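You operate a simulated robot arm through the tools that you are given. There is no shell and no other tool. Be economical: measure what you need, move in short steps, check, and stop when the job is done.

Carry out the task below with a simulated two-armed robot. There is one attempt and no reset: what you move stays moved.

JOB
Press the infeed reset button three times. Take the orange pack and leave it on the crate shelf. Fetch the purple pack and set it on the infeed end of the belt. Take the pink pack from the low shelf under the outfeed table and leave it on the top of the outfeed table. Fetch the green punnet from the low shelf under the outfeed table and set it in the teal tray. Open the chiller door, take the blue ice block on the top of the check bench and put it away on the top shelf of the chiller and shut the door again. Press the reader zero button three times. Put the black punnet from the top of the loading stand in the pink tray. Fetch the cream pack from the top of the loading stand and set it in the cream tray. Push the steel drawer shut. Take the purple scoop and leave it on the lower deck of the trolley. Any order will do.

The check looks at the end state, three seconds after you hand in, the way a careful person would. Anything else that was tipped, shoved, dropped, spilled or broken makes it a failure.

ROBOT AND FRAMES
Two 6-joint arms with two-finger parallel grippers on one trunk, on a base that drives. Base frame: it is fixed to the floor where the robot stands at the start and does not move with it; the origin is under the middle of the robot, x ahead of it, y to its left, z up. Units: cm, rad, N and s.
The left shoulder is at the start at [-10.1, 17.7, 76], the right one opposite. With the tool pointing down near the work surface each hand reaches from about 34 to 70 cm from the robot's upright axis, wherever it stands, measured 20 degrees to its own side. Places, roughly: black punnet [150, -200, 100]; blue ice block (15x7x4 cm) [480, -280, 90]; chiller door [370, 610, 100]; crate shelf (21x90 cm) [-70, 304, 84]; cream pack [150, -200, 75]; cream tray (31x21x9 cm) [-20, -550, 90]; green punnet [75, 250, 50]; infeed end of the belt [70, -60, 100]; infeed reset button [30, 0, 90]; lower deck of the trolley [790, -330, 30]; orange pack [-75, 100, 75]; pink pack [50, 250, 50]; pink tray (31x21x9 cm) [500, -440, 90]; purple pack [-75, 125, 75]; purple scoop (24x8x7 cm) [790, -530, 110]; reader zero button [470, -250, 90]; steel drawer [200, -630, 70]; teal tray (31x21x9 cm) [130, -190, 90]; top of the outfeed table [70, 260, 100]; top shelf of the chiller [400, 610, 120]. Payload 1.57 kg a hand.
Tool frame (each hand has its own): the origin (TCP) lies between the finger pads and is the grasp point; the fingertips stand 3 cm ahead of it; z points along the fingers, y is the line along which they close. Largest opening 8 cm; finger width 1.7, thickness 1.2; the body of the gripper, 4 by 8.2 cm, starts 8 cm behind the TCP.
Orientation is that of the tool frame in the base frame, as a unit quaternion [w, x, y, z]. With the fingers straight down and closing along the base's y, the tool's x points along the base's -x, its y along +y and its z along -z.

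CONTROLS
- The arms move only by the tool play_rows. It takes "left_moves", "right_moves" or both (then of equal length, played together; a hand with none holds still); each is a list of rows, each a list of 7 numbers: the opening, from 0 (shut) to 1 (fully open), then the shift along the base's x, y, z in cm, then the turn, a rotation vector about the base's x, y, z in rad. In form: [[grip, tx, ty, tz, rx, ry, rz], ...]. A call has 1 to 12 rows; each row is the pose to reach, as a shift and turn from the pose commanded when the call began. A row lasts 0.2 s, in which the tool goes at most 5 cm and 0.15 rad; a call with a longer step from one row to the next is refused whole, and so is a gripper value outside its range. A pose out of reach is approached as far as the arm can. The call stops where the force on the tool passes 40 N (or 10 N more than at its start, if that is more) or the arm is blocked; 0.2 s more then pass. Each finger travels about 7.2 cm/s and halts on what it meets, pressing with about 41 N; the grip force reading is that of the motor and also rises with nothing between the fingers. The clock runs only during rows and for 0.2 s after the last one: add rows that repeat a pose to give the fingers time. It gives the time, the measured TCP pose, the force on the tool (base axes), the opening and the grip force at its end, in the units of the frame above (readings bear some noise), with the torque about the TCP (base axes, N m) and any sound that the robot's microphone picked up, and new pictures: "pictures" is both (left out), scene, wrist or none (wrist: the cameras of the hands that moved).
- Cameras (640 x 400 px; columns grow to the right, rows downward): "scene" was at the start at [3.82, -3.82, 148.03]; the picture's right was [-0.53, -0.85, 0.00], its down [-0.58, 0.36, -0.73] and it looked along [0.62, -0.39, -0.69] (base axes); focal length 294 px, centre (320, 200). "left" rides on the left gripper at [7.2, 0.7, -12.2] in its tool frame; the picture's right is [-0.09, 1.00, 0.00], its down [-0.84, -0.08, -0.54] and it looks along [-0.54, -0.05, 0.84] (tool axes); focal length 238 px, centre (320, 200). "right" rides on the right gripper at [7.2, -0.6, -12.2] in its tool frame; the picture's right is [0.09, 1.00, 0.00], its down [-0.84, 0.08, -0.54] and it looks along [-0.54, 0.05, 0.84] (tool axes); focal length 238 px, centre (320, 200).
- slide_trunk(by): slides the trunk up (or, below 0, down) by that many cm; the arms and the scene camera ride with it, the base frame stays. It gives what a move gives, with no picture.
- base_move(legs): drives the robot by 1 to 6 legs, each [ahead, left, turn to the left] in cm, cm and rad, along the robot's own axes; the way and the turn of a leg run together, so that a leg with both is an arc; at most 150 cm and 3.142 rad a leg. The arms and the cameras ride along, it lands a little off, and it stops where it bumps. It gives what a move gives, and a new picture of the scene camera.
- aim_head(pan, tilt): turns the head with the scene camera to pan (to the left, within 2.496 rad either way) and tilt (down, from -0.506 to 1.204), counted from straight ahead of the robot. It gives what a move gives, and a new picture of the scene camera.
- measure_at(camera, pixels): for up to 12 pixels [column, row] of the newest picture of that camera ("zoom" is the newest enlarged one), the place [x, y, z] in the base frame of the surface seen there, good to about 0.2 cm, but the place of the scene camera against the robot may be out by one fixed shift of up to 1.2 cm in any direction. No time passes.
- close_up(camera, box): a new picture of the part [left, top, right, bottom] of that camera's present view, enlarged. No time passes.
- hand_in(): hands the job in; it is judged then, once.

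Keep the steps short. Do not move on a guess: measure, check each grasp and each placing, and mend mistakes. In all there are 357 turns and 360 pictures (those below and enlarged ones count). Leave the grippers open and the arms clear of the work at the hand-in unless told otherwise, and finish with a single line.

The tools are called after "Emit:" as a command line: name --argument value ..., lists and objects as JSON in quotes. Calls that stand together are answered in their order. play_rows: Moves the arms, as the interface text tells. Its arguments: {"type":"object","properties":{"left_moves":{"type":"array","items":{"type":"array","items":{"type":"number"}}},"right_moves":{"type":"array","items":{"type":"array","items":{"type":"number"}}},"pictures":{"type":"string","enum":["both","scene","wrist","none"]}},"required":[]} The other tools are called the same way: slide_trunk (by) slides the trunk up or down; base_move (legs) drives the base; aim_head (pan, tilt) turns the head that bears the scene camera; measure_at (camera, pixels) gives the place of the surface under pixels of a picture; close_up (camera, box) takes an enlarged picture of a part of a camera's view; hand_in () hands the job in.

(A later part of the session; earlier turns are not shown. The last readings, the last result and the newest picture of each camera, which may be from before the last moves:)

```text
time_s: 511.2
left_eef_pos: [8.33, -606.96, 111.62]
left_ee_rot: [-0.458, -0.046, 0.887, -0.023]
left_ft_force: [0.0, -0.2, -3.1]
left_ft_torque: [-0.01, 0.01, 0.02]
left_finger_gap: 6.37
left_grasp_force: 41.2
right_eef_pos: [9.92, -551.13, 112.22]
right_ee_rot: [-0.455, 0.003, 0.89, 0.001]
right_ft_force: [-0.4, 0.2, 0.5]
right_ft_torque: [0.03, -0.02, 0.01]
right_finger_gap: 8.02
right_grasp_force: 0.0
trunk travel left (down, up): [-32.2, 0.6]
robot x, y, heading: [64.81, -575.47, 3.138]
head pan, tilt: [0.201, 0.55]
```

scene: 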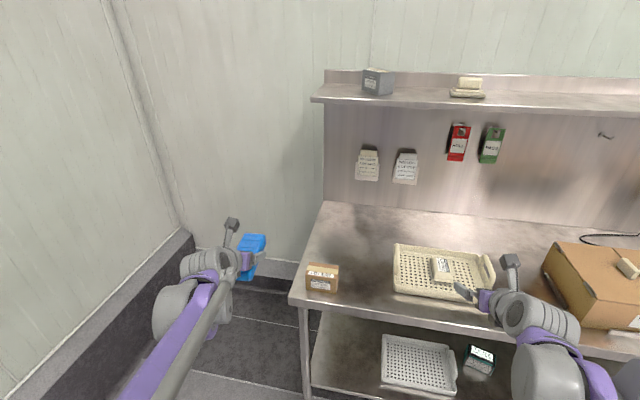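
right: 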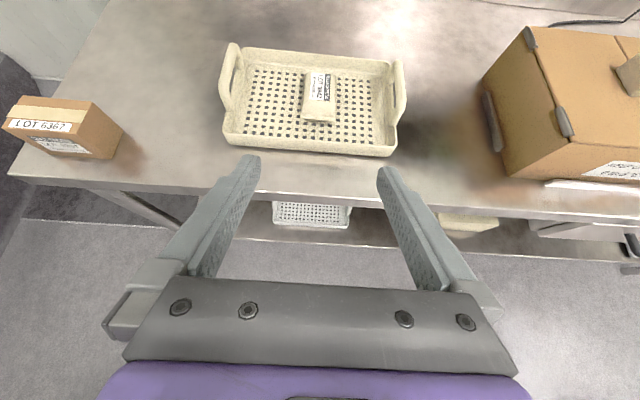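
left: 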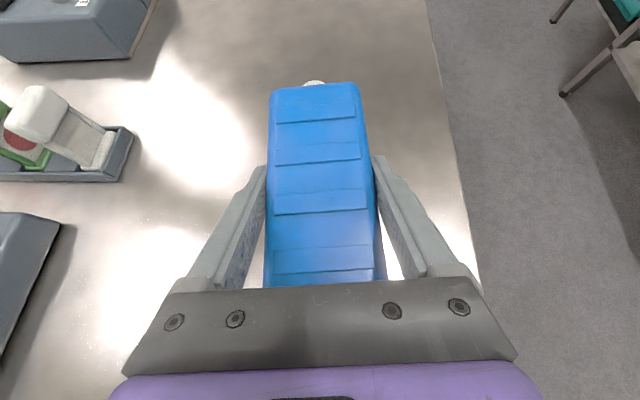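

Cream pack is in the cream tray. Next the steel drawer at (200,-630): back off, move north, and turn to face -y.

Emit:
base_move --legs '[[-90, 0, 0], [0, -70, 0], [0, 0, 1.57]]'

Emit:
aim_head --pan 0.3 --tilt 0.5

```text
time_s: 526.2
left_eef_pos: [188.77, -559.75, 111.6]
left_ee_rot: [0.307, 0.663, -0.591, 0.342]
left_ft_force: [0.1, 0.0, -3.4]
left_ft_torque: [-0.01, -0.03, 0.0]
left_finger_gap: 6.41
left_grasp_force: 40.7
right_eef_pos: [132.84, -558.82, 112.24]
right_ee_rot: [0.321, 0.631, -0.629, 0.322]
right_ft_force: [0.2, 0.2, 0.3]
right_ft_torque: [-0.01, 0.01, 0.0]
right_finger_gap: 8.0
right_grasp_force: 0.1
trunk travel left (down, up): [-32.2, 0.6]
robot x, y, heading: [156.71, -503.47, -1.563]
head pan, tilt: [0.201, 0.55]
```

scene: 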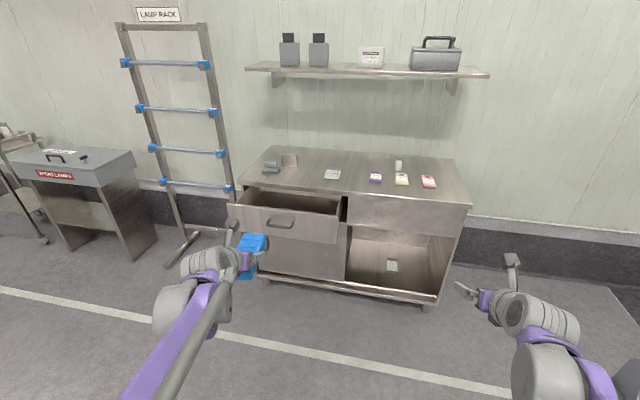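

```text
time_s: 526.9
left_eef_pos: [188.88, -559.68, 111.58]
left_ee_rot: [0.306, 0.664, -0.591, 0.341]
left_ft_force: [0.5, 1.2, -2.5]
left_ft_torque: [0.04, 0.0, -0.03]
left_finger_gap: 6.35
left_grasp_force: 40.3
right_eef_pos: [132.93, -558.77, 112.29]
right_ee_rot: [0.321, 0.63, -0.629, 0.323]
right_ft_force: [-0.5, -0.4, 0.1]
right_ft_torque: [-0.03, -0.02, -0.01]
right_finger_gap: 8.0
right_grasp_force: 0.2
trunk travel left (down, up): [-32.2, 0.6]
robot x, y, heading: [156.62, -503.07, -1.561]
head pan, tilt: [0.3, 0.499]
```

scene: 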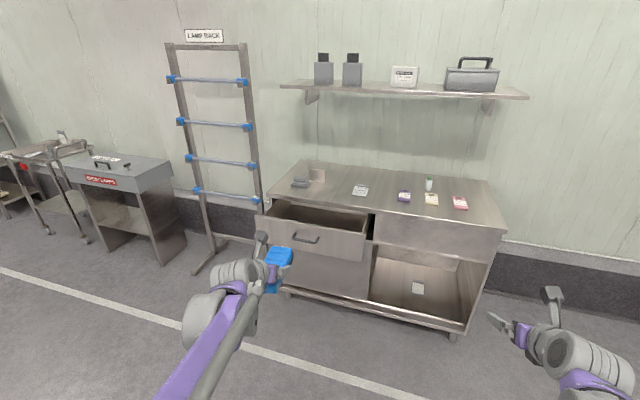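

Emit:
measure_at --camera "scene" --pixels '[[305, 250], [280, 235], [350, 245], [305, 239], [268, 220], [366, 240], [320, 212], [440, 230], [340, 280], [270, 200]]'

Emit:
close_up --camera "scene" --box '[240, 150, 520, 340]'

```text
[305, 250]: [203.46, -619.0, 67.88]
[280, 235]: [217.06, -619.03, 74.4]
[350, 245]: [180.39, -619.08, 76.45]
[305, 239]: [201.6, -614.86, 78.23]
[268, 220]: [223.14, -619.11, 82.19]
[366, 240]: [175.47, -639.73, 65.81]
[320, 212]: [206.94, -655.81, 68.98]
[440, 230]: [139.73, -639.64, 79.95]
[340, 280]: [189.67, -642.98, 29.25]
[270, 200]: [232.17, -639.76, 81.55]
```

```text
2.11 times, centred on (380, 245) of scene
```

zoom: 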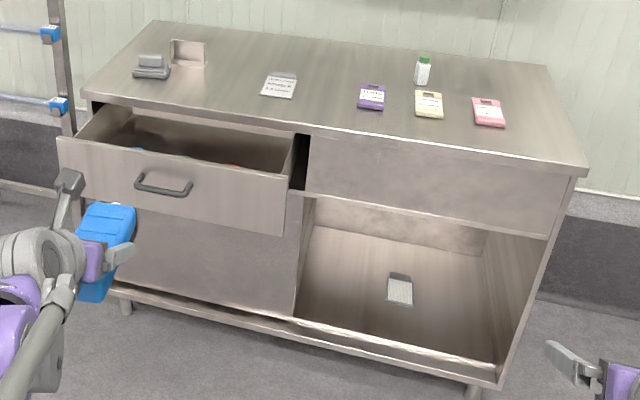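

The drawer front stands out at y≈-619 (closed face y≈-640), spanning x 176–224, z 65–82, handle at z≈78. Drive to (222,-552) for a push with the right hand; lower the trunk 15.

Emit:
base_move --legs '[[0, 65, 0], [47, 0, -0.009]]'

Emit:
slide_trunk --by -15

Emit:
close_up --camera "right" --box '[0, 0, 640, 400]'

```text
time_s: 535.3
left_eef_pos: [252.86, -605.23, 111.65]
left_ee_rot: [0.309, 0.659, -0.596, 0.339]
left_ft_force: [-0.4, -0.1, -2.9]
left_ft_torque: [0.01, 0.01, -0.04]
left_finger_gap: 6.36
left_grasp_force: 41.2
right_eef_pos: [197.01, -603.62, 112.21]
right_ee_rot: [-0.323, -0.626, 0.633, -0.32]
right_ft_force: [0.1, -0.1, -0.2]
right_ft_torque: [0.02, 0.0, 0.03]
right_finger_gap: 7.99
right_grasp_force: 0.1
trunk travel left (down, up): [-32.2, 0.6]
robot x, y, heading: [221.67, -548.24, -1.577]
head pan, tilt: [0.3, 0.499]
```

scene: 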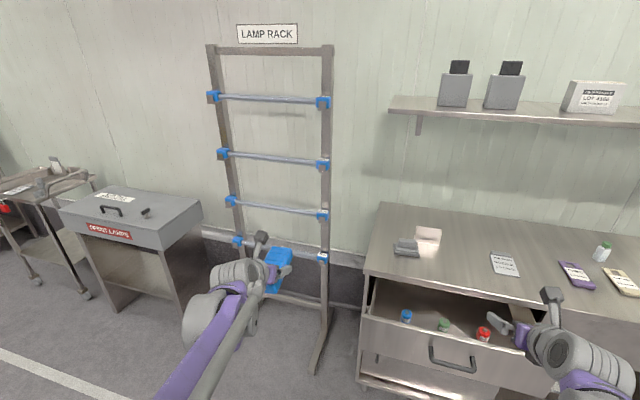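

```text
time_s: 537.1
left_eef_pos: [252.97, -605.36, 96.72]
left_ee_rot: [0.309, 0.659, -0.596, 0.339]
left_ft_force: [-0.6, 0.2, -2.8]
left_ft_torque: [0.02, -0.01, 0.02]
left_finger_gap: 6.32
left_grasp_force: 40.3
right_eef_pos: [197.08, -603.48, 97.27]
right_ee_rot: [-0.324, -0.626, 0.633, -0.321]
right_ft_force: [-0.1, -0.5, -0.1]
right_ft_torque: [0.01, 0.0, -0.02]
right_finger_gap: 7.98
right_grasp_force: 0.0
trunk travel left (down, up): [-17.2, 15.6]
robot x, y, heading: [221.49, -548.16, -1.578]
head pan, tilt: [0.3, 0.499]
```

```text
1.00 times, centred on (320, 200) of right (not enlarged: the box is as wide or as high as the picture)
```

zoom: 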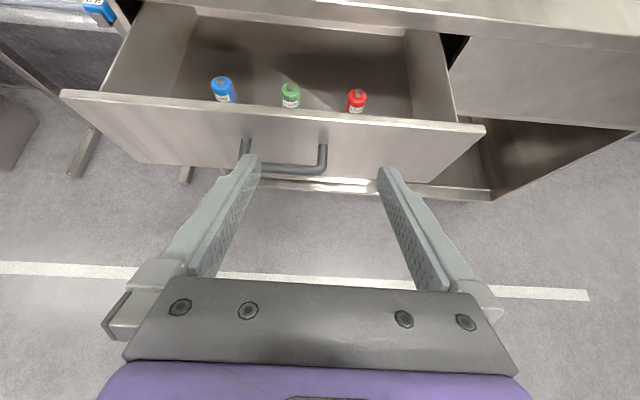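

Bottles stand inside, so I'll push slowly. Close the right fingers and lower to z≈72 in front of the drawer face below the handle.

Emit:
play_rows --right_moves '[[0.7, 1, 1, -4, 0, 0, 0], [0.4, 2, 2, -8, 0, 0, 0], [0.1, 3, 2, -12, 0, 0, 0], [0, 3, 2, -16, 0, 0, 0], [0, 3, 2, -20, 0, 0, 0], [0, 3, 2, -24, 0, 0, 0], [0, 3, 1, -26, 0, 0, 0], [0, 3, -2, -26, 0, 0, 0], [0, 3, -5, -26, 0, 0, 0]]' --pictures "both"

```text
time_s: 539.1
left_eef_pos: [252.9, -605.34, 96.63]
left_ee_rot: [0.308, 0.66, -0.596, 0.339]
left_ft_force: [-0.5, 0.3, -3.2]
left_ft_torque: [0.04, 0.02, 0.0]
left_finger_gap: 6.35
left_grasp_force: 40.7
right_eef_pos: [200.19, -608.38, 71.12]
right_ee_rot: [-0.324, -0.626, 0.633, -0.32]
right_ft_force: [-0.6, -0.1, 0.4]
right_ft_torque: [0.02, -0.01, 0.03]
right_finger_gap: 0.0
right_grasp_force: 21.1
trunk travel left (down, up): [-17.2, 15.6]
robot x, y, heading: [221.87, -548.47, -1.575]
head pan, tilt: [0.3, 0.499]
```

scene: 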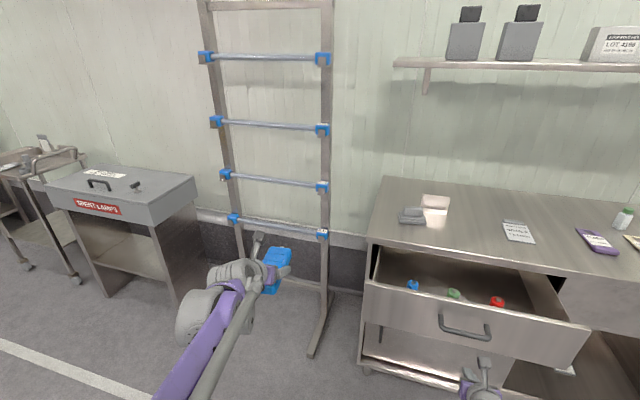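
right: 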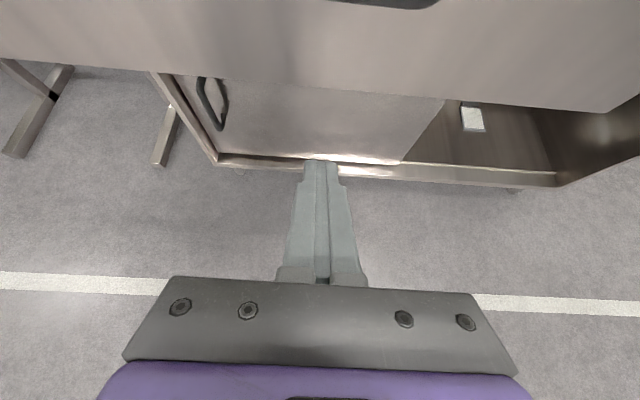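

Raise 1.5 cm and advance slowly to touch and push.

Emit:
play_rows --right_moves '[[0, 0, -2, 1.5, 0, 0, 0], [0, 0, -4, 1.5, 0, 0, 0], [0, 0, -6, 1.5, 0, 0, 0], [0, 0, -7.2, 1.5, 0, 0, 0], [0, 0, -8, 1.5, 0, 0, 0], [0, 0, -8.8, 1.5, 0, 0, 0], [0, 0, -9.6, 1.5, 0, 0, 0], [0, 0, -10.4, 1.5, 0, 0, 0], [0, 0, -11.2, 1.5, 0, 0, 0], [0, 0, -12, 1.5, 0, 0, 0]]' --pictures "scene"

```text
time_s: 541.3
left_eef_pos: [252.82, -605.22, 96.57]
left_ee_rot: [0.308, 0.66, -0.595, 0.34]
left_ft_force: [0.2, -0.1, -2.8]
left_ft_torque: [0.01, 0.0, -0.03]
left_finger_gap: 6.37
left_grasp_force: 40.8
right_eef_pos: [200.11, -620.52, 72.84]
right_ee_rot: [-0.322, -0.627, 0.633, -0.321]
right_ft_force: [-0.4, 0.1, -0.4]
right_ft_torque: [0.03, -0.02, 0.0]
right_finger_gap: 0.01
right_grasp_force: 21.4
trunk travel left (down, up): [-17.2, 15.6]
robot x, y, heading: [221.22, -548.38, -1.583]
head pan, tilt: [0.3, 0.499]
```

scene: 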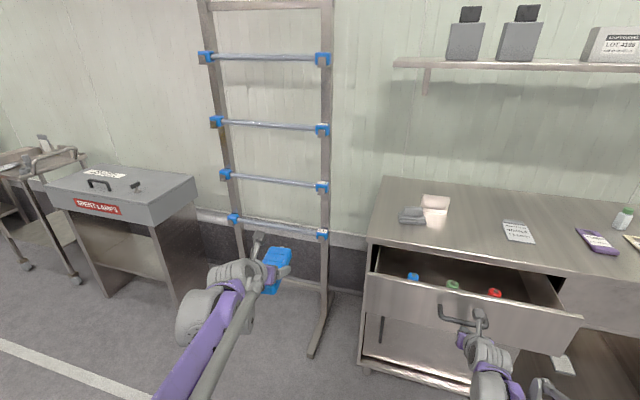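

Drawer is moving smoothly. Keep pushing slowly.

Emit:
play_rows --right_moves '[[0, 0, -0.8, 0, 0, 0, 0], [0, 0, -1.6, 0, 0, 0, 0], [0, 0, -2.4, 0, 0, 0, 0], [0, 0, -3.2, 0, 0, 0, 0], [0, 0, -4, 0, 0, 0, 0], [0, 0, -4.8, 0, 0, 0, 0], [0, 0, -5.6, 0, 0, 0, 0], [0, 0, -6.4, 0, 0, 0, 0], [0, 0, -7.2, 0, 0, 0, 0], [0, 0, -8, 0, 0, 0, 0], [0, 0, -8.8, 0, 0, 0, 0], [0, 0, -9.6, 0, 0, 0, 0]]' --pictures "none"

Emit:
play_rows --right_moves '[[0, 0, -0.8, 0, 0, 0, 0], [0, 0, -1.6, 0, 0, 0, 0], [0, 0, -2.4, 0, 0, 0, 0], [0, 0, -3.2, 0, 0, 0, 0], [0, 0, -4, 0, 0, 0, 0], [0, 0, -4.8, 0, 0, 0, 0], [0, 0, -5.6, 0, 0, 0, 0], [0, 0, -6.2, 0, 0, 0, 0], [0, 0, -6.8, 0, 0, 0, 0], [0, 0, -7.4, 0, 0, 0, 0], [0, 0, -8, 0, 0, 0, 0]]' --pictures "scene"

```text
time_s: 543.9
left_eef_pos: [252.93, -605.33, 96.66]
left_ee_rot: [0.309, 0.659, -0.596, 0.339]
left_ft_force: [-0.1, 0.8, -3.0]
left_ft_torque: [0.02, 0.01, 0.0]
left_finger_gap: 6.37
left_grasp_force: 41.0
right_eef_pos: [200.0, -630.16, 72.93]
right_ee_rot: [-0.321, -0.628, 0.631, -0.323]
right_ft_force: [-0.4, -0.1, -0.4]
right_ft_torque: [0.02, -0.04, 0.03]
right_finger_gap: 0.0
right_grasp_force: 20.8
trunk travel left (down, up): [-17.2, 15.6]
robot x, y, heading: [221.71, -548.42, -1.582]
head pan, tilt: [0.3, 0.499]
```

```text
time_s: 546.3
left_eef_pos: [252.94, -605.31, 96.66]
left_ee_rot: [0.309, 0.659, -0.596, 0.339]
left_ft_force: [-0.4, 0.0, -2.5]
left_ft_torque: [0.03, -0.01, -0.01]
left_finger_gap: 6.39
left_grasp_force: 41.2
right_eef_pos: [199.79, -634.49, 72.88]
right_ee_rot: [-0.32, -0.629, 0.631, -0.323]
right_ft_force: [-0.3, 0.6, 0.5]
right_ft_torque: [0.02, 0.03, 0.04]
right_finger_gap: 0.01
right_grasp_force: 21.2
right hand out of reach, approached as far as the arm can: row 6, 7, 8, 9, 10, 11
trunk travel left (down, up): [-17.2, 15.6]
robot x, y, heading: [221.47, -548.69, -1.576]
head pan, tilt: [0.3, 0.499]
```

scene: 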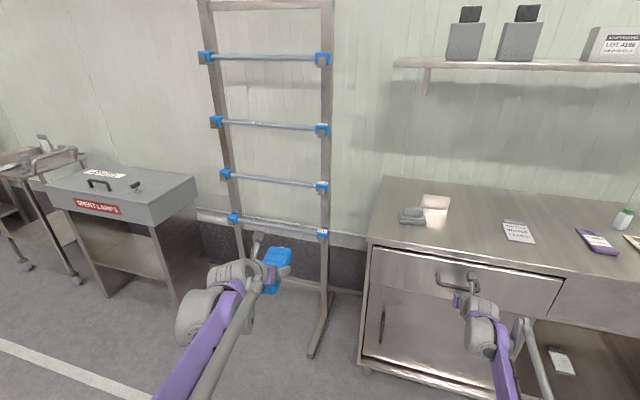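

Nearly shut, at reach limit. Drive the base ahead 3 cm to finish.

Emit:
base_move --legs '[[3, 0, 0]]'

Emit:
measure_at --camera "scene" --pixels '[[400, 265], [540, 290], [600, 305], [430, 340]]'

```text
time_s: 547.1
left_eef_pos: [252.72, -606.9, 96.68]
left_ee_rot: [0.31, 0.658, -0.596, 0.34]
left_ft_force: [0.2, -0.3, -3.3]
left_ft_torque: [0.02, 0.0, -0.01]
left_finger_gap: 6.37
left_grasp_force: 40.9
right_eef_pos: [199.75, -635.76, 73.14]
right_ee_rot: [-0.315, -0.632, 0.633, -0.317]
right_ft_force: [2.1, 24.5, 7.3]
right_ft_torque: [0.05, 0.01, 0.04]
right_finger_gap: 0.0
right_grasp_force: 21.0
trunk travel left (down, up): [-17.2, 15.6]
robot x, y, heading: [221.47, -550.15, -1.577]
head pan, tilt: [0.3, 0.499]
stopped in leg 1: the force on the tool passed its limit at 325 N (the readings are from after the stop); the commanded pose is now the measured one
```

scene: 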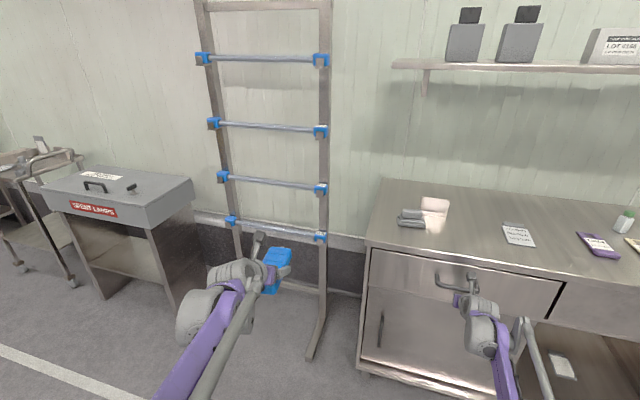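

```text
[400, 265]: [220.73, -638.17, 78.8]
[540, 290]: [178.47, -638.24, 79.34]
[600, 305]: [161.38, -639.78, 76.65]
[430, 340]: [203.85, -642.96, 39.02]
```

Firm stop with the face at y≈-638.2; the cabinet itself hasn't moved (neighbouring panel still -639.8). Retreat and inspect the drawer.

Emit:
play_rows --right_moves '[[0, 0, 2, 0, 0, 0, 0], [0, 0, 5, -0.5, 0, 0, 0], [0, 0, 9, -1, 0, 0, 0], [0, 0, 13, 0, 0, 0, 0], [0.3, 0, 17, 2, 0, 0, 0], [0.6, 0, 21, 5, 0, 0, 0], [1, -1, 25, 8, 0, 0, 0], [1, -2, 28, 12, 0, 0, 0]]' --pictures "none"

Emit:
aim_head --pan -0.35 --tilt 0.6

Emit:
close_up --camera "right" --box '[0, 0, 640, 400]'

```text
refused: row 7 steps farther than a row can; nothing moved
```

```text
time_s: 548.2
left_eef_pos: [252.74, -606.81, 96.8]
left_ee_rot: [0.31, 0.658, -0.596, 0.34]
left_ft_force: [0.4, 0.1, -3.2]
left_ft_torque: [0.06, 0.01, -0.05]
left_finger_gap: 6.33
left_grasp_force: 41.0
right_eef_pos: [199.76, -635.84, 73.06]
right_ee_rot: [-0.315, -0.632, 0.632, -0.318]
right_ft_force: [2.3, 36.8, 6.0]
right_ft_torque: [0.25, 0.2, 0.02]
right_finger_gap: 0.0
right_grasp_force: 21.2
trunk travel left (down, up): [-17.2, 15.6]
robot x, y, heading: [221.6, -550.72, -1.58]
head pan, tilt: [-0.351, 0.6]
```

scene: 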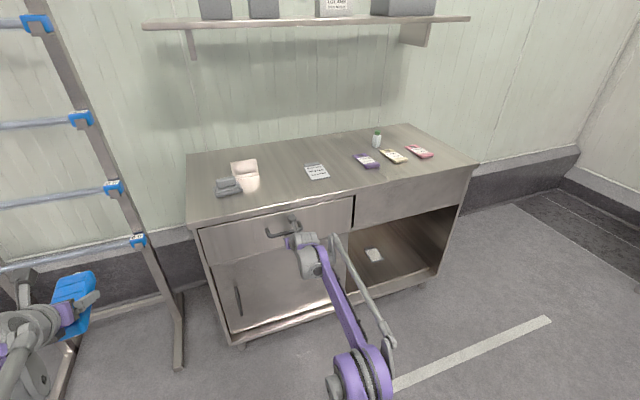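

```text
1.00 times, centred on (320, 200) of right (not enlarged: the box is as wide or as high as the picture)
```

zoom: 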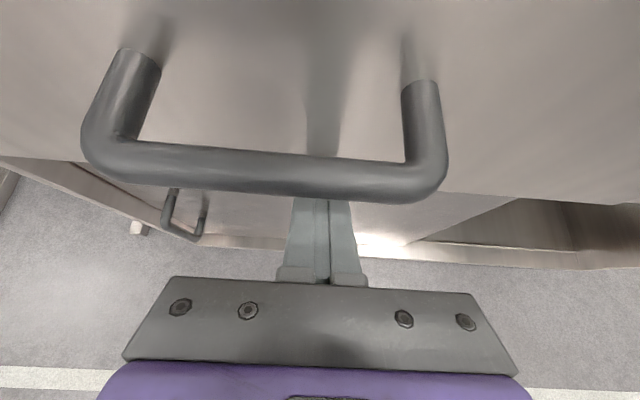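

Emit:
play_rows --right_moves '[[0, 0, 2, 0, 0, 0, 0], [0, 0, 5, -0.5, 0, 0, 0], [0, 0, 9, -1, 0, 0, 0], [0, 0, 13, 0, 0, 0, 0], [0.3, 0, 16, 2, 0, 0, 0], [0.6, 0, 19, 5, 0, 0, 0], [1, 0, 22, 8, 0, 0, 0], [1, 0, 25, 11, 0, 0, 0]]' --pictures "scene"

Emit:
close_up --camera "scene" --box '[180, 150, 380, 290]'

```text
time_s: 550.0
left_eef_pos: [252.77, -607.23, 96.6]
left_ee_rot: [0.309, 0.659, -0.596, 0.339]
left_ft_force: [-0.2, -0.5, -2.5]
left_ft_torque: [0.01, 0.03, 0.01]
left_finger_gap: 6.35
left_grasp_force: 40.9
right_eef_pos: [199.55, -611.02, 83.9]
right_ee_rot: [-0.314, -0.633, 0.633, -0.318]
right_ft_force: [-0.7, 0.7, 0.4]
right_ft_torque: [0.01, 0.0, 0.01]
right_finger_gap: 7.98
right_grasp_force: 0.0
trunk travel left (down, up): [-17.2, 15.6]
robot x, y, heading: [221.32, -550.59, -1.576]
head pan, tilt: [-0.351, 0.6]
```

scene: 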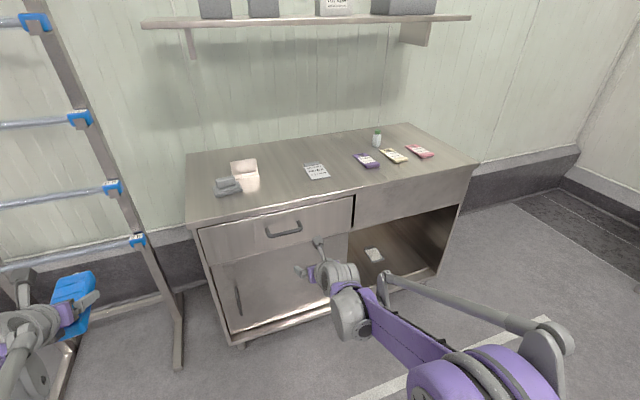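

```text
2.86 times, centred on (280, 220) of scene
```

zoom: 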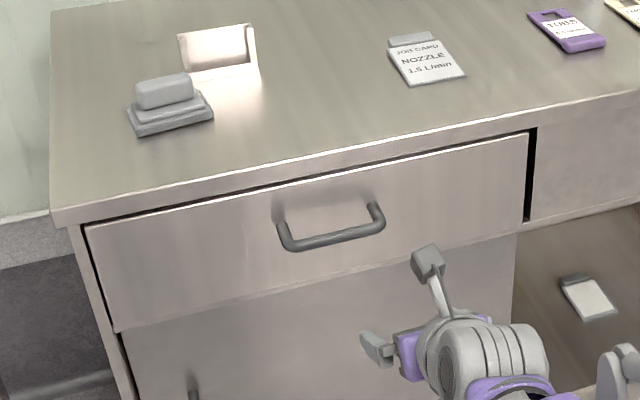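

Emit:
measure_at --camera "zoom" --pixels '[[200, 270], [480, 200], [580, 180], [100, 350], [110, 260], [300, 165], [75, 240], [300, 340]]'

```text
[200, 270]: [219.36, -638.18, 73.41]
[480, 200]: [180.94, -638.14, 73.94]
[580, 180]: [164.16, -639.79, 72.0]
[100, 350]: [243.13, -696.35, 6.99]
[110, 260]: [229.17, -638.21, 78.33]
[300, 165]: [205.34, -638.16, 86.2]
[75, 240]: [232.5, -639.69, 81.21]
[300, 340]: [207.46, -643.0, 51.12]
```

The front now sits level with the counter edge against a hard stop: drawer shut. Next the chiller to the north. Back off, turn to face +y, drive north a little and look.

Emit:
base_move --legs '[[-70, 0, 0], [0, 0, 1.57], [0, 0, 1.57], [0, -60, 0], [120, 0, 0]]'

Emit:
aim_head --pan 0.0 --tilt 0.3

```text
time_s: 572.4
left_eef_pos: [263.58, -306.29, 96.61]
left_ee_rot: [-0.328, 0.619, 0.637, 0.32]
left_ft_force: [-0.2, 0.1, -2.9]
left_ft_torque: [-0.02, -0.05, 0.02]
left_finger_gap: 6.38
left_grasp_force: 40.8
right_eef_pos: [316.87, -306.19, 83.83]
right_ee_rot: [-0.307, 0.654, 0.61, 0.325]
right_ft_force: [-0.3, -1.1, 0.6]
right_ft_torque: [-0.01, -0.02, 0.05]
right_finger_gap: 8.0
right_grasp_force: 0.0
trunk travel left (down, up): [-17.2, 15.6]
robot x, y, heading: [290.64, -365.47, 1.489]
head pan, tilt: [-0.351, 0.6]
```

scene: 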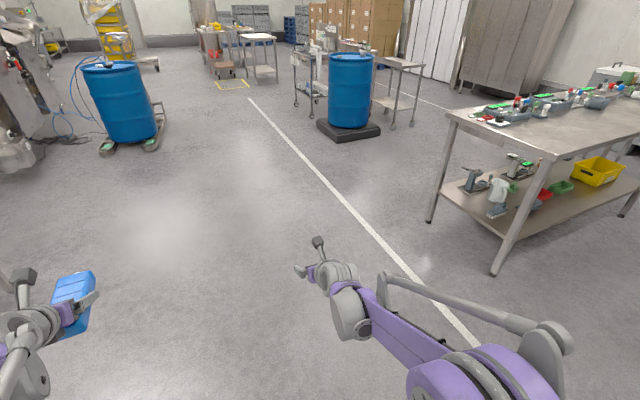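

```text
time_s: 573.2
left_eef_pos: [263.43, -306.48, 96.63]
left_ee_rot: [-0.328, 0.62, 0.637, 0.321]
left_ft_force: [-0.6, 0.2, -2.3]
left_ft_torque: [-0.01, -0.01, -0.01]
left_finger_gap: 6.34
left_grasp_force: 41.4
right_eef_pos: [316.8, -306.32, 83.82]
right_ee_rot: [-0.306, 0.655, 0.61, 0.325]
right_ft_force: [-0.3, 0.7, -0.7]
right_ft_torque: [0.0, 0.0, -0.03]
right_finger_gap: 8.0
right_grasp_force: 0.0
trunk travel left (down, up): [-17.2, 15.6]
robot x, y, heading: [290.92, -365.0, 1.488]
head pan, tilt: [0.0, 0.3]
```

scene: 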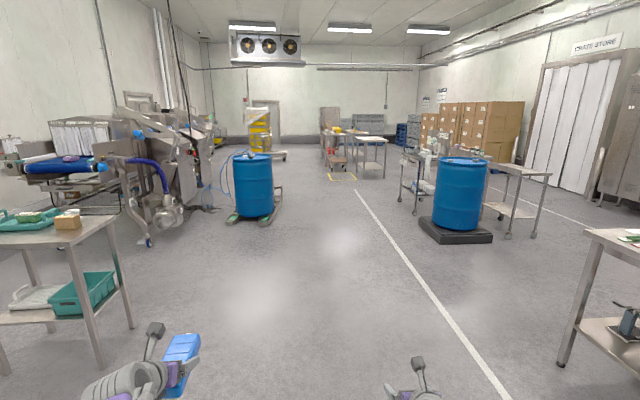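

Emit:
measure_at --camera "scene" --pixels '[[278, 205], [420, 230], [400, 210], [330, 178], [330, 120], [355, 175], [345, 155], [370, 145], [262, 130], [337, 165], [388, 178]]'

Emit:
close_up --camera "scene" --box '[230, 70, 430, 200]'

```text
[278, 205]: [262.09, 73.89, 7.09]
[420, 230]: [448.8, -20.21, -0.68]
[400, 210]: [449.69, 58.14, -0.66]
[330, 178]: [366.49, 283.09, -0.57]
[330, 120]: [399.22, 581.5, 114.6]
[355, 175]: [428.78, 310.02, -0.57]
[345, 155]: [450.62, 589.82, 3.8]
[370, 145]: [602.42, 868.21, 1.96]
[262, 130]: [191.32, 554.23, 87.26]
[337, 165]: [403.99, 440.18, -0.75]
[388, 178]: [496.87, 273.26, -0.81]
```

```text
3.08 times, centred on (330, 135) of scene
```

zoom: 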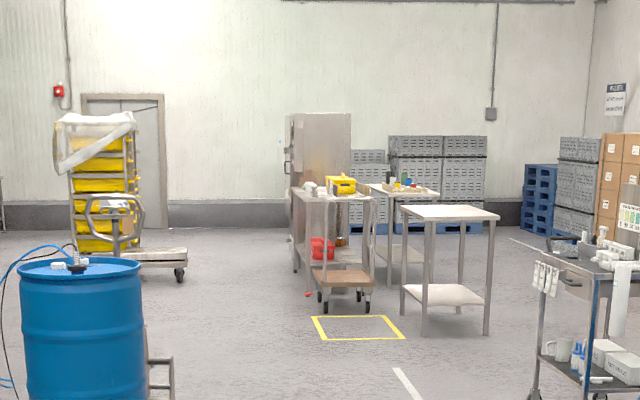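

The chiller stands at about x 370–440, y 580–640 with its door on the -x side. Drive north along x≈315.

Emit:
base_move --legs '[[0, -24, 0.083], [145, 0, 0], [145, 0, 0], [145, 0, 0], [145, 0, 0]]'

Emit:
aim_head --pan -0.1 --tilt 0.3

```text
time_s: 603.1
left_eef_pos: [298.64, 270.07, 96.6]
left_ee_rot: [-0.335, 0.605, 0.651, 0.314]
left_ft_force: [0.3, 0.5, -3.0]
left_ft_torque: [-0.02, -0.01, -0.01]
left_finger_gap: 6.37
left_grasp_force: 41.1
right_eef_pos: [351.78, 272.74, 83.86]
right_ee_rot: [-0.313, 0.641, 0.624, 0.318]
right_ft_force: [0.3, -0.7, 0.1]
right_ft_torque: [-0.01, 0.0, 0.02]
right_finger_gap: 8.0
right_grasp_force: 0.1
trunk travel left (down, up): [-17.2, 15.6]
robot x, y, heading: [328.33, 212.46, 1.537]
head pan, tilt: [0.0, 0.3]
```

scene: 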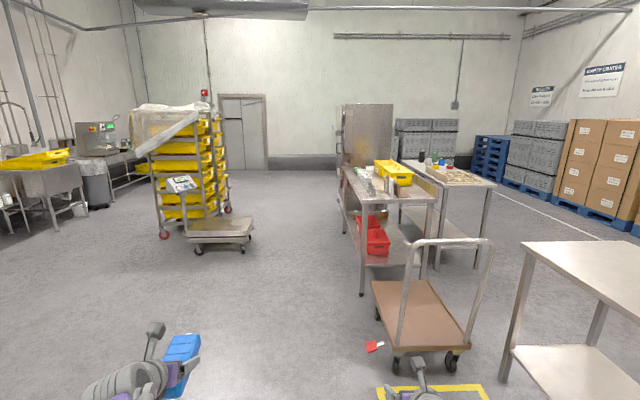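

```text
time_s: 603.8
left_eef_pos: [298.62, 270.22, 96.62]
left_ee_rot: [-0.335, 0.605, 0.651, 0.314]
left_ft_force: [-1.1, 0.8, -3.0]
left_ft_torque: [-0.06, 0.0, 0.01]
left_finger_gap: 6.35
left_grasp_force: 41.6
right_eef_pos: [351.97, 272.56, 83.76]
right_ee_rot: [-0.313, 0.641, 0.624, 0.318]
right_ft_force: [-0.1, 0.8, -0.5]
right_ft_torque: [0.03, 0.02, -0.02]
right_finger_gap: 8.01
right_grasp_force: 0.0
trunk travel left (down, up): [-17.2, 15.6]
robot x, y, heading: [328.69, 212.6, 1.532]
head pan, tilt: [-0.099, 0.3]
```

scene: 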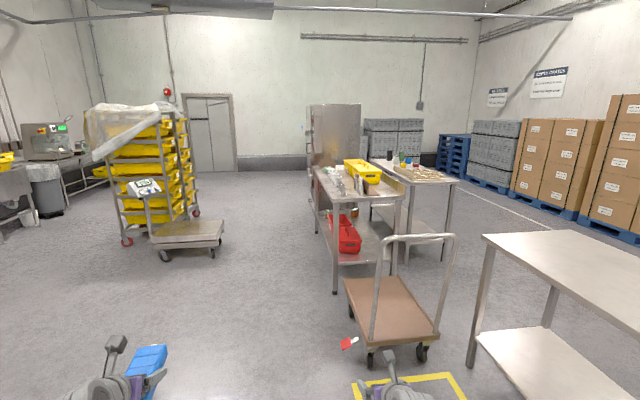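

Emit:
measure_at --camera "scene" --pixels '[[222, 240], [165, 258], [350, 310], [315, 228], [335, 290], [310, 150], [345, 130], [340, 110], [198, 215]]'

Emit:
base_move --legs '[[0, 35, 0.035], [150, 0, 0], [145, 0, 0]]'

Emit:
aim_head --pan -0.7 --tilt 0.25

```text
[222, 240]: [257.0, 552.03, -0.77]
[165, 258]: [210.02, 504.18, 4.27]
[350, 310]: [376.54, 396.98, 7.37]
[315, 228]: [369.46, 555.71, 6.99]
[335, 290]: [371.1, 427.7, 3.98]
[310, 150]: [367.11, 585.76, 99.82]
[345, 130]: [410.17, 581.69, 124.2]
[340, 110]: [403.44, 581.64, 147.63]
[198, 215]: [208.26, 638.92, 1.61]
```

```text
time_s: 621.2
left_eef_pos: [264.62, 565.42, 96.58]
left_ee_rot: [-0.338, 0.599, 0.657, 0.31]
left_ft_force: [0.0, 0.1, -2.7]
left_ft_torque: [0.01, -0.01, -0.04]
left_finger_gap: 6.38
left_grasp_force: 41.1
right_eef_pos: [317.85, 569.07, 83.93]
right_ee_rot: [-0.316, 0.635, 0.631, 0.315]
right_ft_force: [0.3, 0.0, -0.6]
right_ft_torque: [0.0, 0.03, -0.02]
right_finger_gap: 7.99
right_grasp_force: 0.1
trunk travel left (down, up): [-17.2, 15.6]
robot x, y, heading: [295.03, 508.57, 1.557]
head pan, tilt: [-0.099, 0.3]
```

scene: 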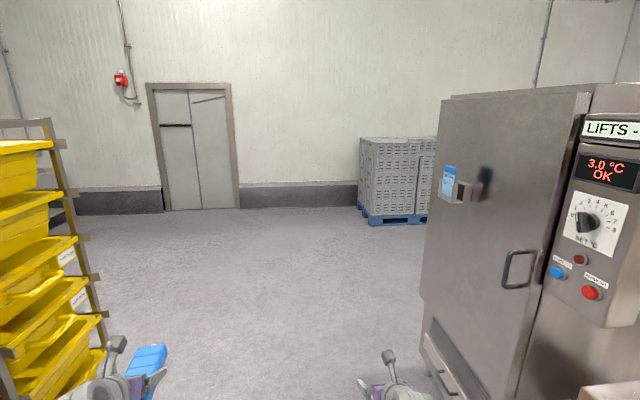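

```text
time_s: 622.2
left_eef_pos: [264.58, 565.43, 96.51]
left_ee_rot: [-0.337, 0.599, 0.656, 0.31]
left_ft_force: [0.4, 0.1, -3.3]
left_ft_torque: [-0.01, 0.0, 0.02]
left_finger_gap: 6.38
left_grasp_force: 40.8
right_eef_pos: [317.63, 569.12, 83.77]
right_ee_rot: [-0.316, 0.635, 0.63, 0.315]
right_ft_force: [0.2, 0.2, -0.2]
right_ft_torque: [0.0, 0.03, 0.0]
right_finger_gap: 8.0
right_grasp_force: 0.0
trunk travel left (down, up): [-17.2, 15.6]
robot x, y, heading: [295.38, 508.54, 1.558]
head pan, tilt: [-0.7, 0.25]
```

scene: 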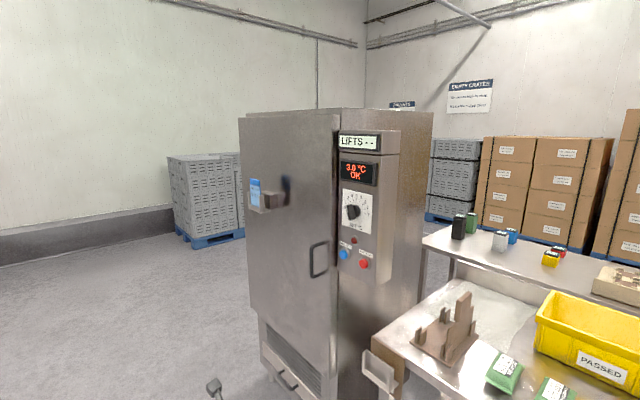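

The chiller door (on the -x face) has its handle on the south side and hinges at the north. Drive ahead 88 cm to y≈597, then turn right to face it.

Emit:
base_move --legs '[[88, 0, 0], [0, 0, -1.558]]'

Emit:
aim_head --pan -0.05 --tilt 0.3

```text
time_s: 630.6
left_eef_pos: [351.25, 631.48, 96.49]
left_ee_rot: [-0.033, 0.887, 0.067, 0.457]
left_ft_force: [0.5, 0.2, -2.6]
left_ft_torque: [-0.01, 0.05, -0.05]
left_finger_gap: 6.39
left_grasp_force: 40.8
right_eef_pos: [358.12, 578.52, 83.96]
right_ee_rot: [-0.015, 0.894, 0.025, 0.447]
right_ft_force: [-0.2, 0.1, 0.1]
right_ft_torque: [0.0, 0.02, 0.0]
right_finger_gap: 7.98
right_grasp_force: 0.0
trunk travel left (down, up): [-17.2, 15.6]
robot x, y, heading: [296.4, 597.31, 0.045]
head pan, tilt: [-0.7, 0.25]
```

scene: 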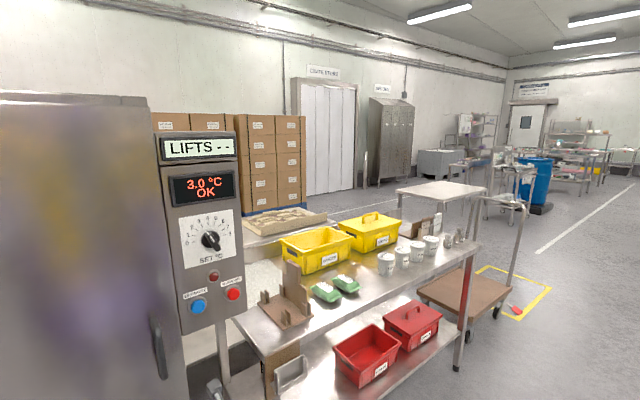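

```text
time_s: 631.7
left_eef_pos: [351.26, 631.5, 96.61]
left_ee_rot: [-0.034, 0.886, 0.068, 0.458]
left_ft_force: [1.0, -0.5, -2.0]
left_ft_torque: [0.0, 0.03, 0.02]
left_finger_gap: 6.37
left_grasp_force: 41.5
right_eef_pos: [358.11, 578.58, 83.87]
right_ee_rot: [-0.014, 0.895, 0.023, 0.446]
right_ft_force: [0.2, -0.3, 0.7]
right_ft_torque: [0.02, -0.01, -0.05]
right_finger_gap: 8.0
right_grasp_force: 0.0
trunk travel left (down, up): [-17.2, 15.6]
robot x, y, heading: [296.17, 597.08, 0.045]
head pan, tilt: [-0.051, 0.3]
```

scene: 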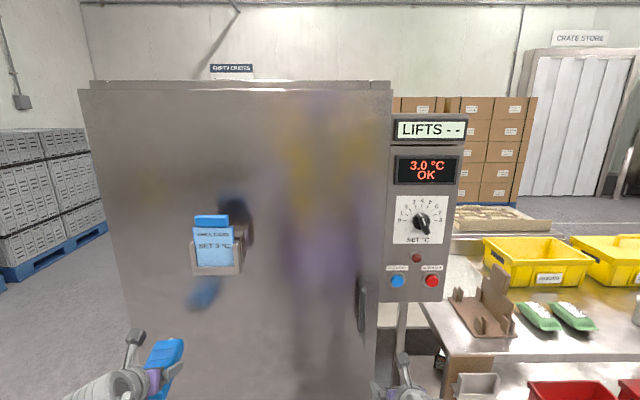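

Too close; back up 25 cm and re-measure.

Emit:
base_move --legs '[[-28, 0, -0.045]]'

Emit:
aim_head --pan -0.05 --tilt 0.4

Emit:
measure_at --camera "scene" --pixels '[[320, 200], [200, 200], [300, 100]]'

```text
time_s: 633.6
left_eef_pos: [325.0, 627.84, 96.51]
left_ee_rot: [-0.021, 0.888, 0.045, 0.458]
left_ft_force: [-0.1, 0.0, -3.5]
left_ft_torque: [-0.02, 0.02, 0.01]
left_finger_gap: 6.37
left_grasp_force: 41.5
right_eef_pos: [329.05, 574.71, 83.9]
right_ee_rot: [-0.003, 0.894, 0.001, 0.447]
right_ft_force: [0.2, 1.0, 0.2]
right_ft_torque: [0.0, 0.01, -0.04]
right_finger_gap: 8.0
right_grasp_force: 0.2
trunk travel left (down, up): [-17.2, 15.6]
robot x, y, heading: [268.2, 596.62, -0.007]
head pan, tilt: [-0.051, 0.3]
```

scene: 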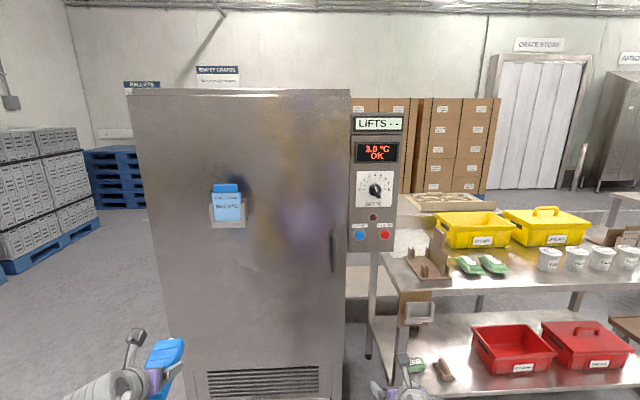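

```text
time_s: 634.3
left_eef_pos: [325.13, 627.84, 96.46]
left_ee_rot: [-0.021, 0.888, 0.045, 0.458]
left_ft_force: [-0.5, -0.1, -3.7]
left_ft_torque: [0.03, -0.02, -0.01]
left_finger_gap: 6.38
left_grasp_force: 40.7
right_eef_pos: [329.04, 574.7, 83.84]
right_ee_rot: [-0.003, 0.895, 0.001, 0.447]
right_ft_force: [-0.4, 0.4, 0.9]
right_ft_torque: [-0.03, -0.02, 0.0]
right_finger_gap: 8.0
right_grasp_force: 0.0
trunk travel left (down, up): [-17.2, 15.6]
robot x, y, heading: [268.13, 596.51, -0.012]
head pan, tilt: [-0.051, 0.4]
```

scene: 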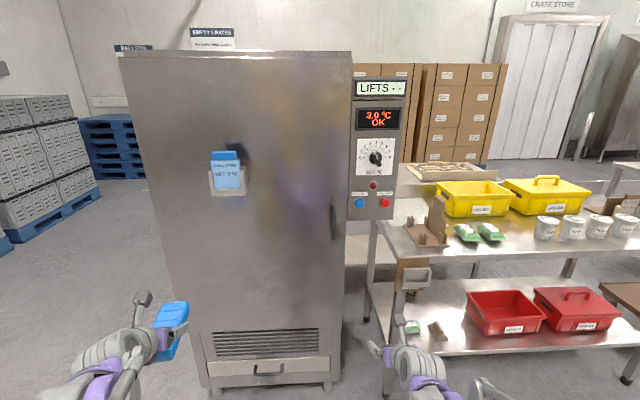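

```text
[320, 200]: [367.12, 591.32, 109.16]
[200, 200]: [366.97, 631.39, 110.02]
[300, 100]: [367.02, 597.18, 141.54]
```

Emit:
measure_at --camera "scene" --pixels '[[334, 205], [334, 220], [333, 235], [346, 220], [350, 100], [125, 60], [345, 60], [170, 300], [340, 300], [228, 180], [355, 215], [342, 150]]'

Emit:
close_up --camera "scene" --box '[260, 130, 420, 300]'

```text
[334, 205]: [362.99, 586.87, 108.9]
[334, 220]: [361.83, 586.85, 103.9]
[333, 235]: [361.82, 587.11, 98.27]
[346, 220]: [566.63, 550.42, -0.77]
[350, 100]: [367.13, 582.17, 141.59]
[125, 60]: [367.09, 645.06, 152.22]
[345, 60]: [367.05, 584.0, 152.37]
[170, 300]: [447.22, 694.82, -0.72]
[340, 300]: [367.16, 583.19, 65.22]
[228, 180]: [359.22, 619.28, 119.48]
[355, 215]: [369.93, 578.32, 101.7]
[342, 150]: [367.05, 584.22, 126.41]
```

```text
2.35 times, centred on (340, 215) of scene
```

zoom: 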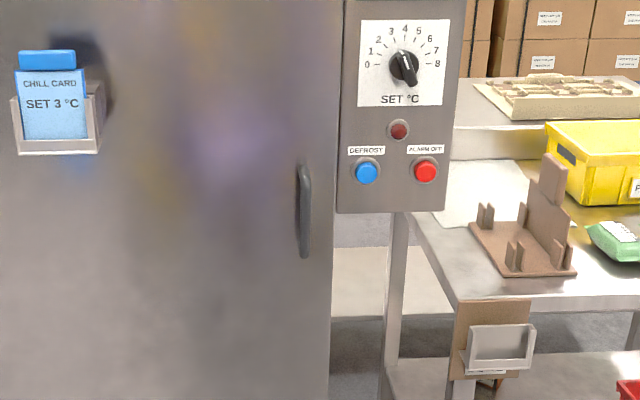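

Door: face x≈367, y 582.5–645.5 (hinge north), vertical bar handle at [361.8, 586.9], z 97–109. Plan: right hand grips the bar and the base arcs about the hinge. Level the right tool first, at present distance.

Emit:
play_rows --right_moves '[[1, -1, 0, 3, 0, -0.12, 0], [1, -2, 0, 6, 0, -0.24, 0], [1, -3, 0, 9, 0, -0.36, 0], [1, -3, 0, 12, 0, -0.46, 0], [1, -3, 0, 15, 0, -0.56, 0], [1, -3, 0, 19, 0, -0.6, 0]]' --pictures "wrist"

```text
time_s: 635.7
left_eef_pos: [325.07, 627.98, 96.5]
left_ee_rot: [-0.021, 0.888, 0.045, 0.458]
left_ft_force: [-0.6, -0.8, -3.3]
left_ft_torque: [-0.02, -0.01, 0.01]
left_finger_gap: 6.4
left_grasp_force: 41.3
right_eef_pos: [325.99, 574.65, 102.48]
right_ee_rot: [-0.001, 0.722, 0.001, 0.691]
right_ft_force: [0.6, -0.2, -0.6]
right_ft_torque: [0.0, 0.01, -0.01]
right_finger_gap: 7.98
right_grasp_force: 0.1
trunk travel left (down, up): [-17.2, 15.6]
robot x, y, heading: [268.01, 596.46, -0.009]
head pan, tilt: [-0.051, 0.4]
```

right: 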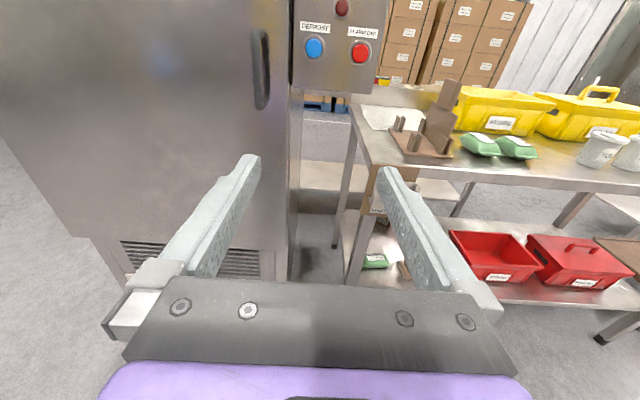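

Tool is level. Measure the handle with the wrist camera, then drive the base 20 ahead, 14 left.

Emit:
measure_at --camera "right" --pixels '[[261, 40], [260, 70], [260, 100], [256, 70], [266, 70], [220, 70], [285, 150]]'

Emit:
base_move --legs '[[19, 14, 0.01]]'

Emit:
close_up --camera "right" --box '[0, 0, 640, 400]'

```text
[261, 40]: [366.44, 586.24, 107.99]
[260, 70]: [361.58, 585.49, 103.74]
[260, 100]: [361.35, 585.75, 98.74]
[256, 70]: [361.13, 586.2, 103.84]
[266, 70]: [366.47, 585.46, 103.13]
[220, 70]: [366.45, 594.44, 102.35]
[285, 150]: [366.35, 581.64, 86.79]
```

```text
time_s: 637.6
left_eef_pos: [343.82, 642.71, 96.58]
left_ee_rot: [-0.023, 0.887, 0.049, 0.458]
left_ft_force: [-0.8, -0.1, -3.1]
left_ft_torque: [-0.03, -0.01, -0.02]
left_finger_gap: 6.38
left_grasp_force: 41.1
right_eef_pos: [345.38, 589.58, 102.57]
right_ee_rot: [-0.006, 0.723, 0.005, 0.69]
right_ft_force: [0.0, -0.2, 0.1]
right_ft_torque: [0.01, 0.0, -0.04]
right_finger_gap: 8.0
right_grasp_force: 0.1
trunk travel left (down, up): [-17.2, 15.6]
robot x, y, heading: [287.32, 611.02, 0.001]
head pan, tilt: [-0.051, 0.4]
```

scene: 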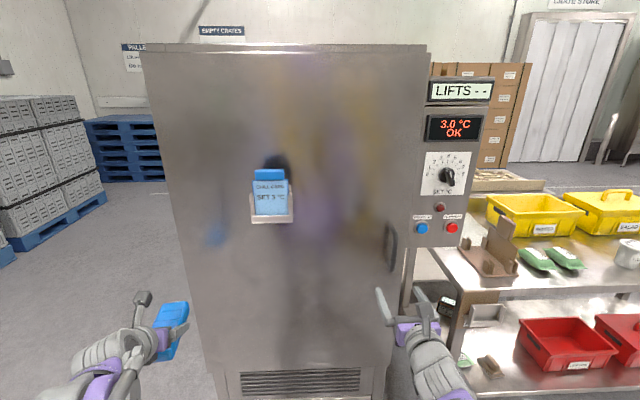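

```text
1.00 times, centred on (320, 200) of right (not enlarged: the box is as wide or as high as the picture)
```

zoom: 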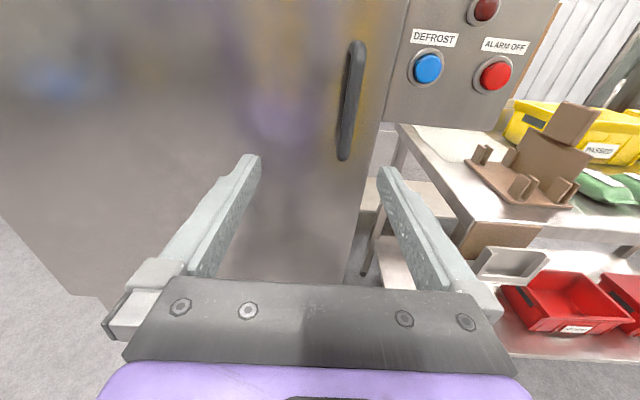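

Emit:
measure_at --camera "zoom" --pixels '[[358, 60], [350, 90], [345, 120], [342, 150], [352, 105], [330, 100], [355, 45]]'

```text
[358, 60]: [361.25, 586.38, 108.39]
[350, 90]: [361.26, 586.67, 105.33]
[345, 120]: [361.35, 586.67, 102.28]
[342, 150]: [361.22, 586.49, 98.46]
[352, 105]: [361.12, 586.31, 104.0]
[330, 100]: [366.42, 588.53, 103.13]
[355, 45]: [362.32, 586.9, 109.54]
```

Bar centre ≈[361.9, 586.4]. Advance the open fingers around it, then close.

Emit:
play_rows --right_moves '[[1, 3, -2, 0.5, 0, 0, 0], [1, 6, -3.2, 0.5, 0, 0, 0], [1, 10, -3.2, 0.5, 0, 0, 0], [1, 13.5, -3.2, 0.5, 0, 0, 0], [1, 15.8, -3.2, 0.5, 0, 0, 0]]' --pictures "wrist"

```text
time_s: 638.8
left_eef_pos: [343.93, 642.65, 96.57]
left_ee_rot: [-0.025, 0.887, 0.05, 0.458]
left_ft_force: [-0.3, 0.1, -3.6]
left_ft_torque: [0.02, 0.04, -0.01]
left_finger_gap: 6.34
left_grasp_force: 40.8
right_eef_pos: [361.16, 586.29, 103.15]
right_ee_rot: [-0.006, 0.723, 0.005, 0.691]
right_ft_force: [0.7, 0.3, 0.1]
right_ft_torque: [0.04, -0.03, -0.01]
right_finger_gap: 7.99
right_grasp_force: 0.0
trunk travel left (down, up): [-17.2, 15.6]
robot x, y, heading: [287.48, 610.51, 0.004]
head pan, tilt: [-0.051, 0.4]
```

right: 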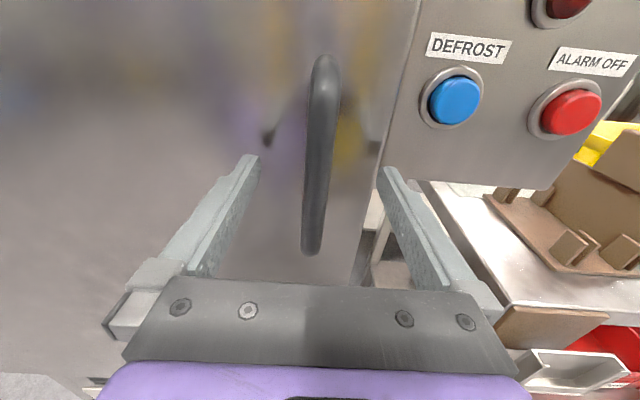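

Close on the bar, then a first small arc step (0.12 rad about the hinge).

Emit:
play_rows --right_moves '[[0.6, 0.3, 0, 0, 0, 0, 0], [0.2, 0.3, 0, 0, 0, 0, 0], [0, 0.3, 0, 0, 0, 0, 0], [0, 0.3, 0, 0, 0, 0, 0], [0, 0.3, 0, 0, 0, 0, 0]]' --pictures "none"

Emit:
base_move --legs '[[-4.2, 9.8, -0.12]]'

```text
time_s: 640.0
left_eef_pos: [343.92, 642.77, 96.48]
left_ee_rot: [-0.025, 0.887, 0.051, 0.458]
left_ft_force: [0.5, 0.0, -2.1]
left_ft_torque: [0.01, -0.01, -0.01]
left_finger_gap: 6.37
left_grasp_force: 40.8
right_eef_pos: [361.61, 586.53, 103.28]
right_ee_rot: [-0.006, 0.722, 0.005, 0.692]
right_ft_force: [-0.3, 7.8, -3.4]
right_ft_torque: [-0.01, -0.36, 0.03]
right_finger_gap: 1.57
right_grasp_force: 31.5
trunk travel left (down, up): [-17.2, 15.6]
robot x, y, heading: [287.07, 610.95, 0.005]
head pan, tilt: [-0.051, 0.4]
```

```text
time_s: 641.5
left_eef_pos: [343.71, 645.67, 96.62]
left_ee_rot: [0.004, 0.889, -0.005, 0.459]
left_ft_force: [0.8, -1.4, -3.3]
left_ft_torque: [0.01, 0.0, 0.02]
left_finger_gap: 6.37
left_grasp_force: 40.8
right_eef_pos: [354.2, 587.38, 103.28]
right_ee_rot: [0.037, 0.722, -0.039, 0.69]
right_ft_force: [1.1, 5.9, -2.4]
right_ft_torque: [-0.06, -0.26, 0.02]
right_finger_gap: 1.55
right_grasp_force: 31.5
trunk travel left (down, up): [-17.2, 15.6]
robot x, y, heading: [283.45, 620.64, -0.117]
head pan, tilt: [-0.051, 0.4]
```

scene: 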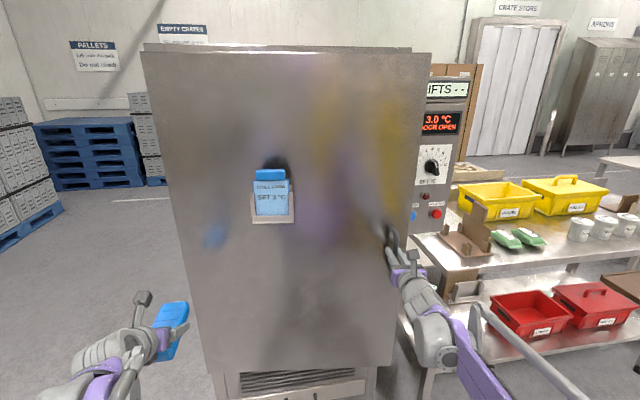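

Door is opening ("DOOR OPEN"). Continue the arc by 0.4 rad.

Emit:
base_move --legs '[[-4.2, 9.8, -0.12], [-4.2, 9.8, -0.12], [-4.2, 9.8, -0.12]]'

```text
time_s: 645.3
left_eef_pos: [345.4, 653.7, 96.68]
left_ee_rot: [0.087, 0.873, -0.169, 0.45]
left_ft_force: [-0.3, 0.6, -2.6]
left_ft_torque: [0.0, 0.03, -0.01]
left_finger_gap: 6.38
left_grasp_force: 41.3
right_eef_pos: [334.22, 595.42, 103.3]
right_ee_rot: [0.163, 0.701, -0.173, 0.672]
right_ft_force: [-14.1, -22.1, 4.6]
right_ft_torque: [-0.24, -0.08, -0.11]
right_finger_gap: 1.55
right_grasp_force: 31.1
trunk travel left (down, up): [-17.2, 15.6]
robot x, y, heading: [280.9, 652.37, -0.482]
head pan, tilt: [-0.051, 0.4]
```

scene: 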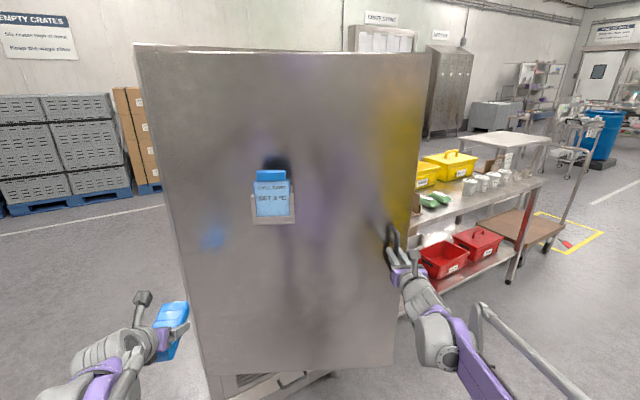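

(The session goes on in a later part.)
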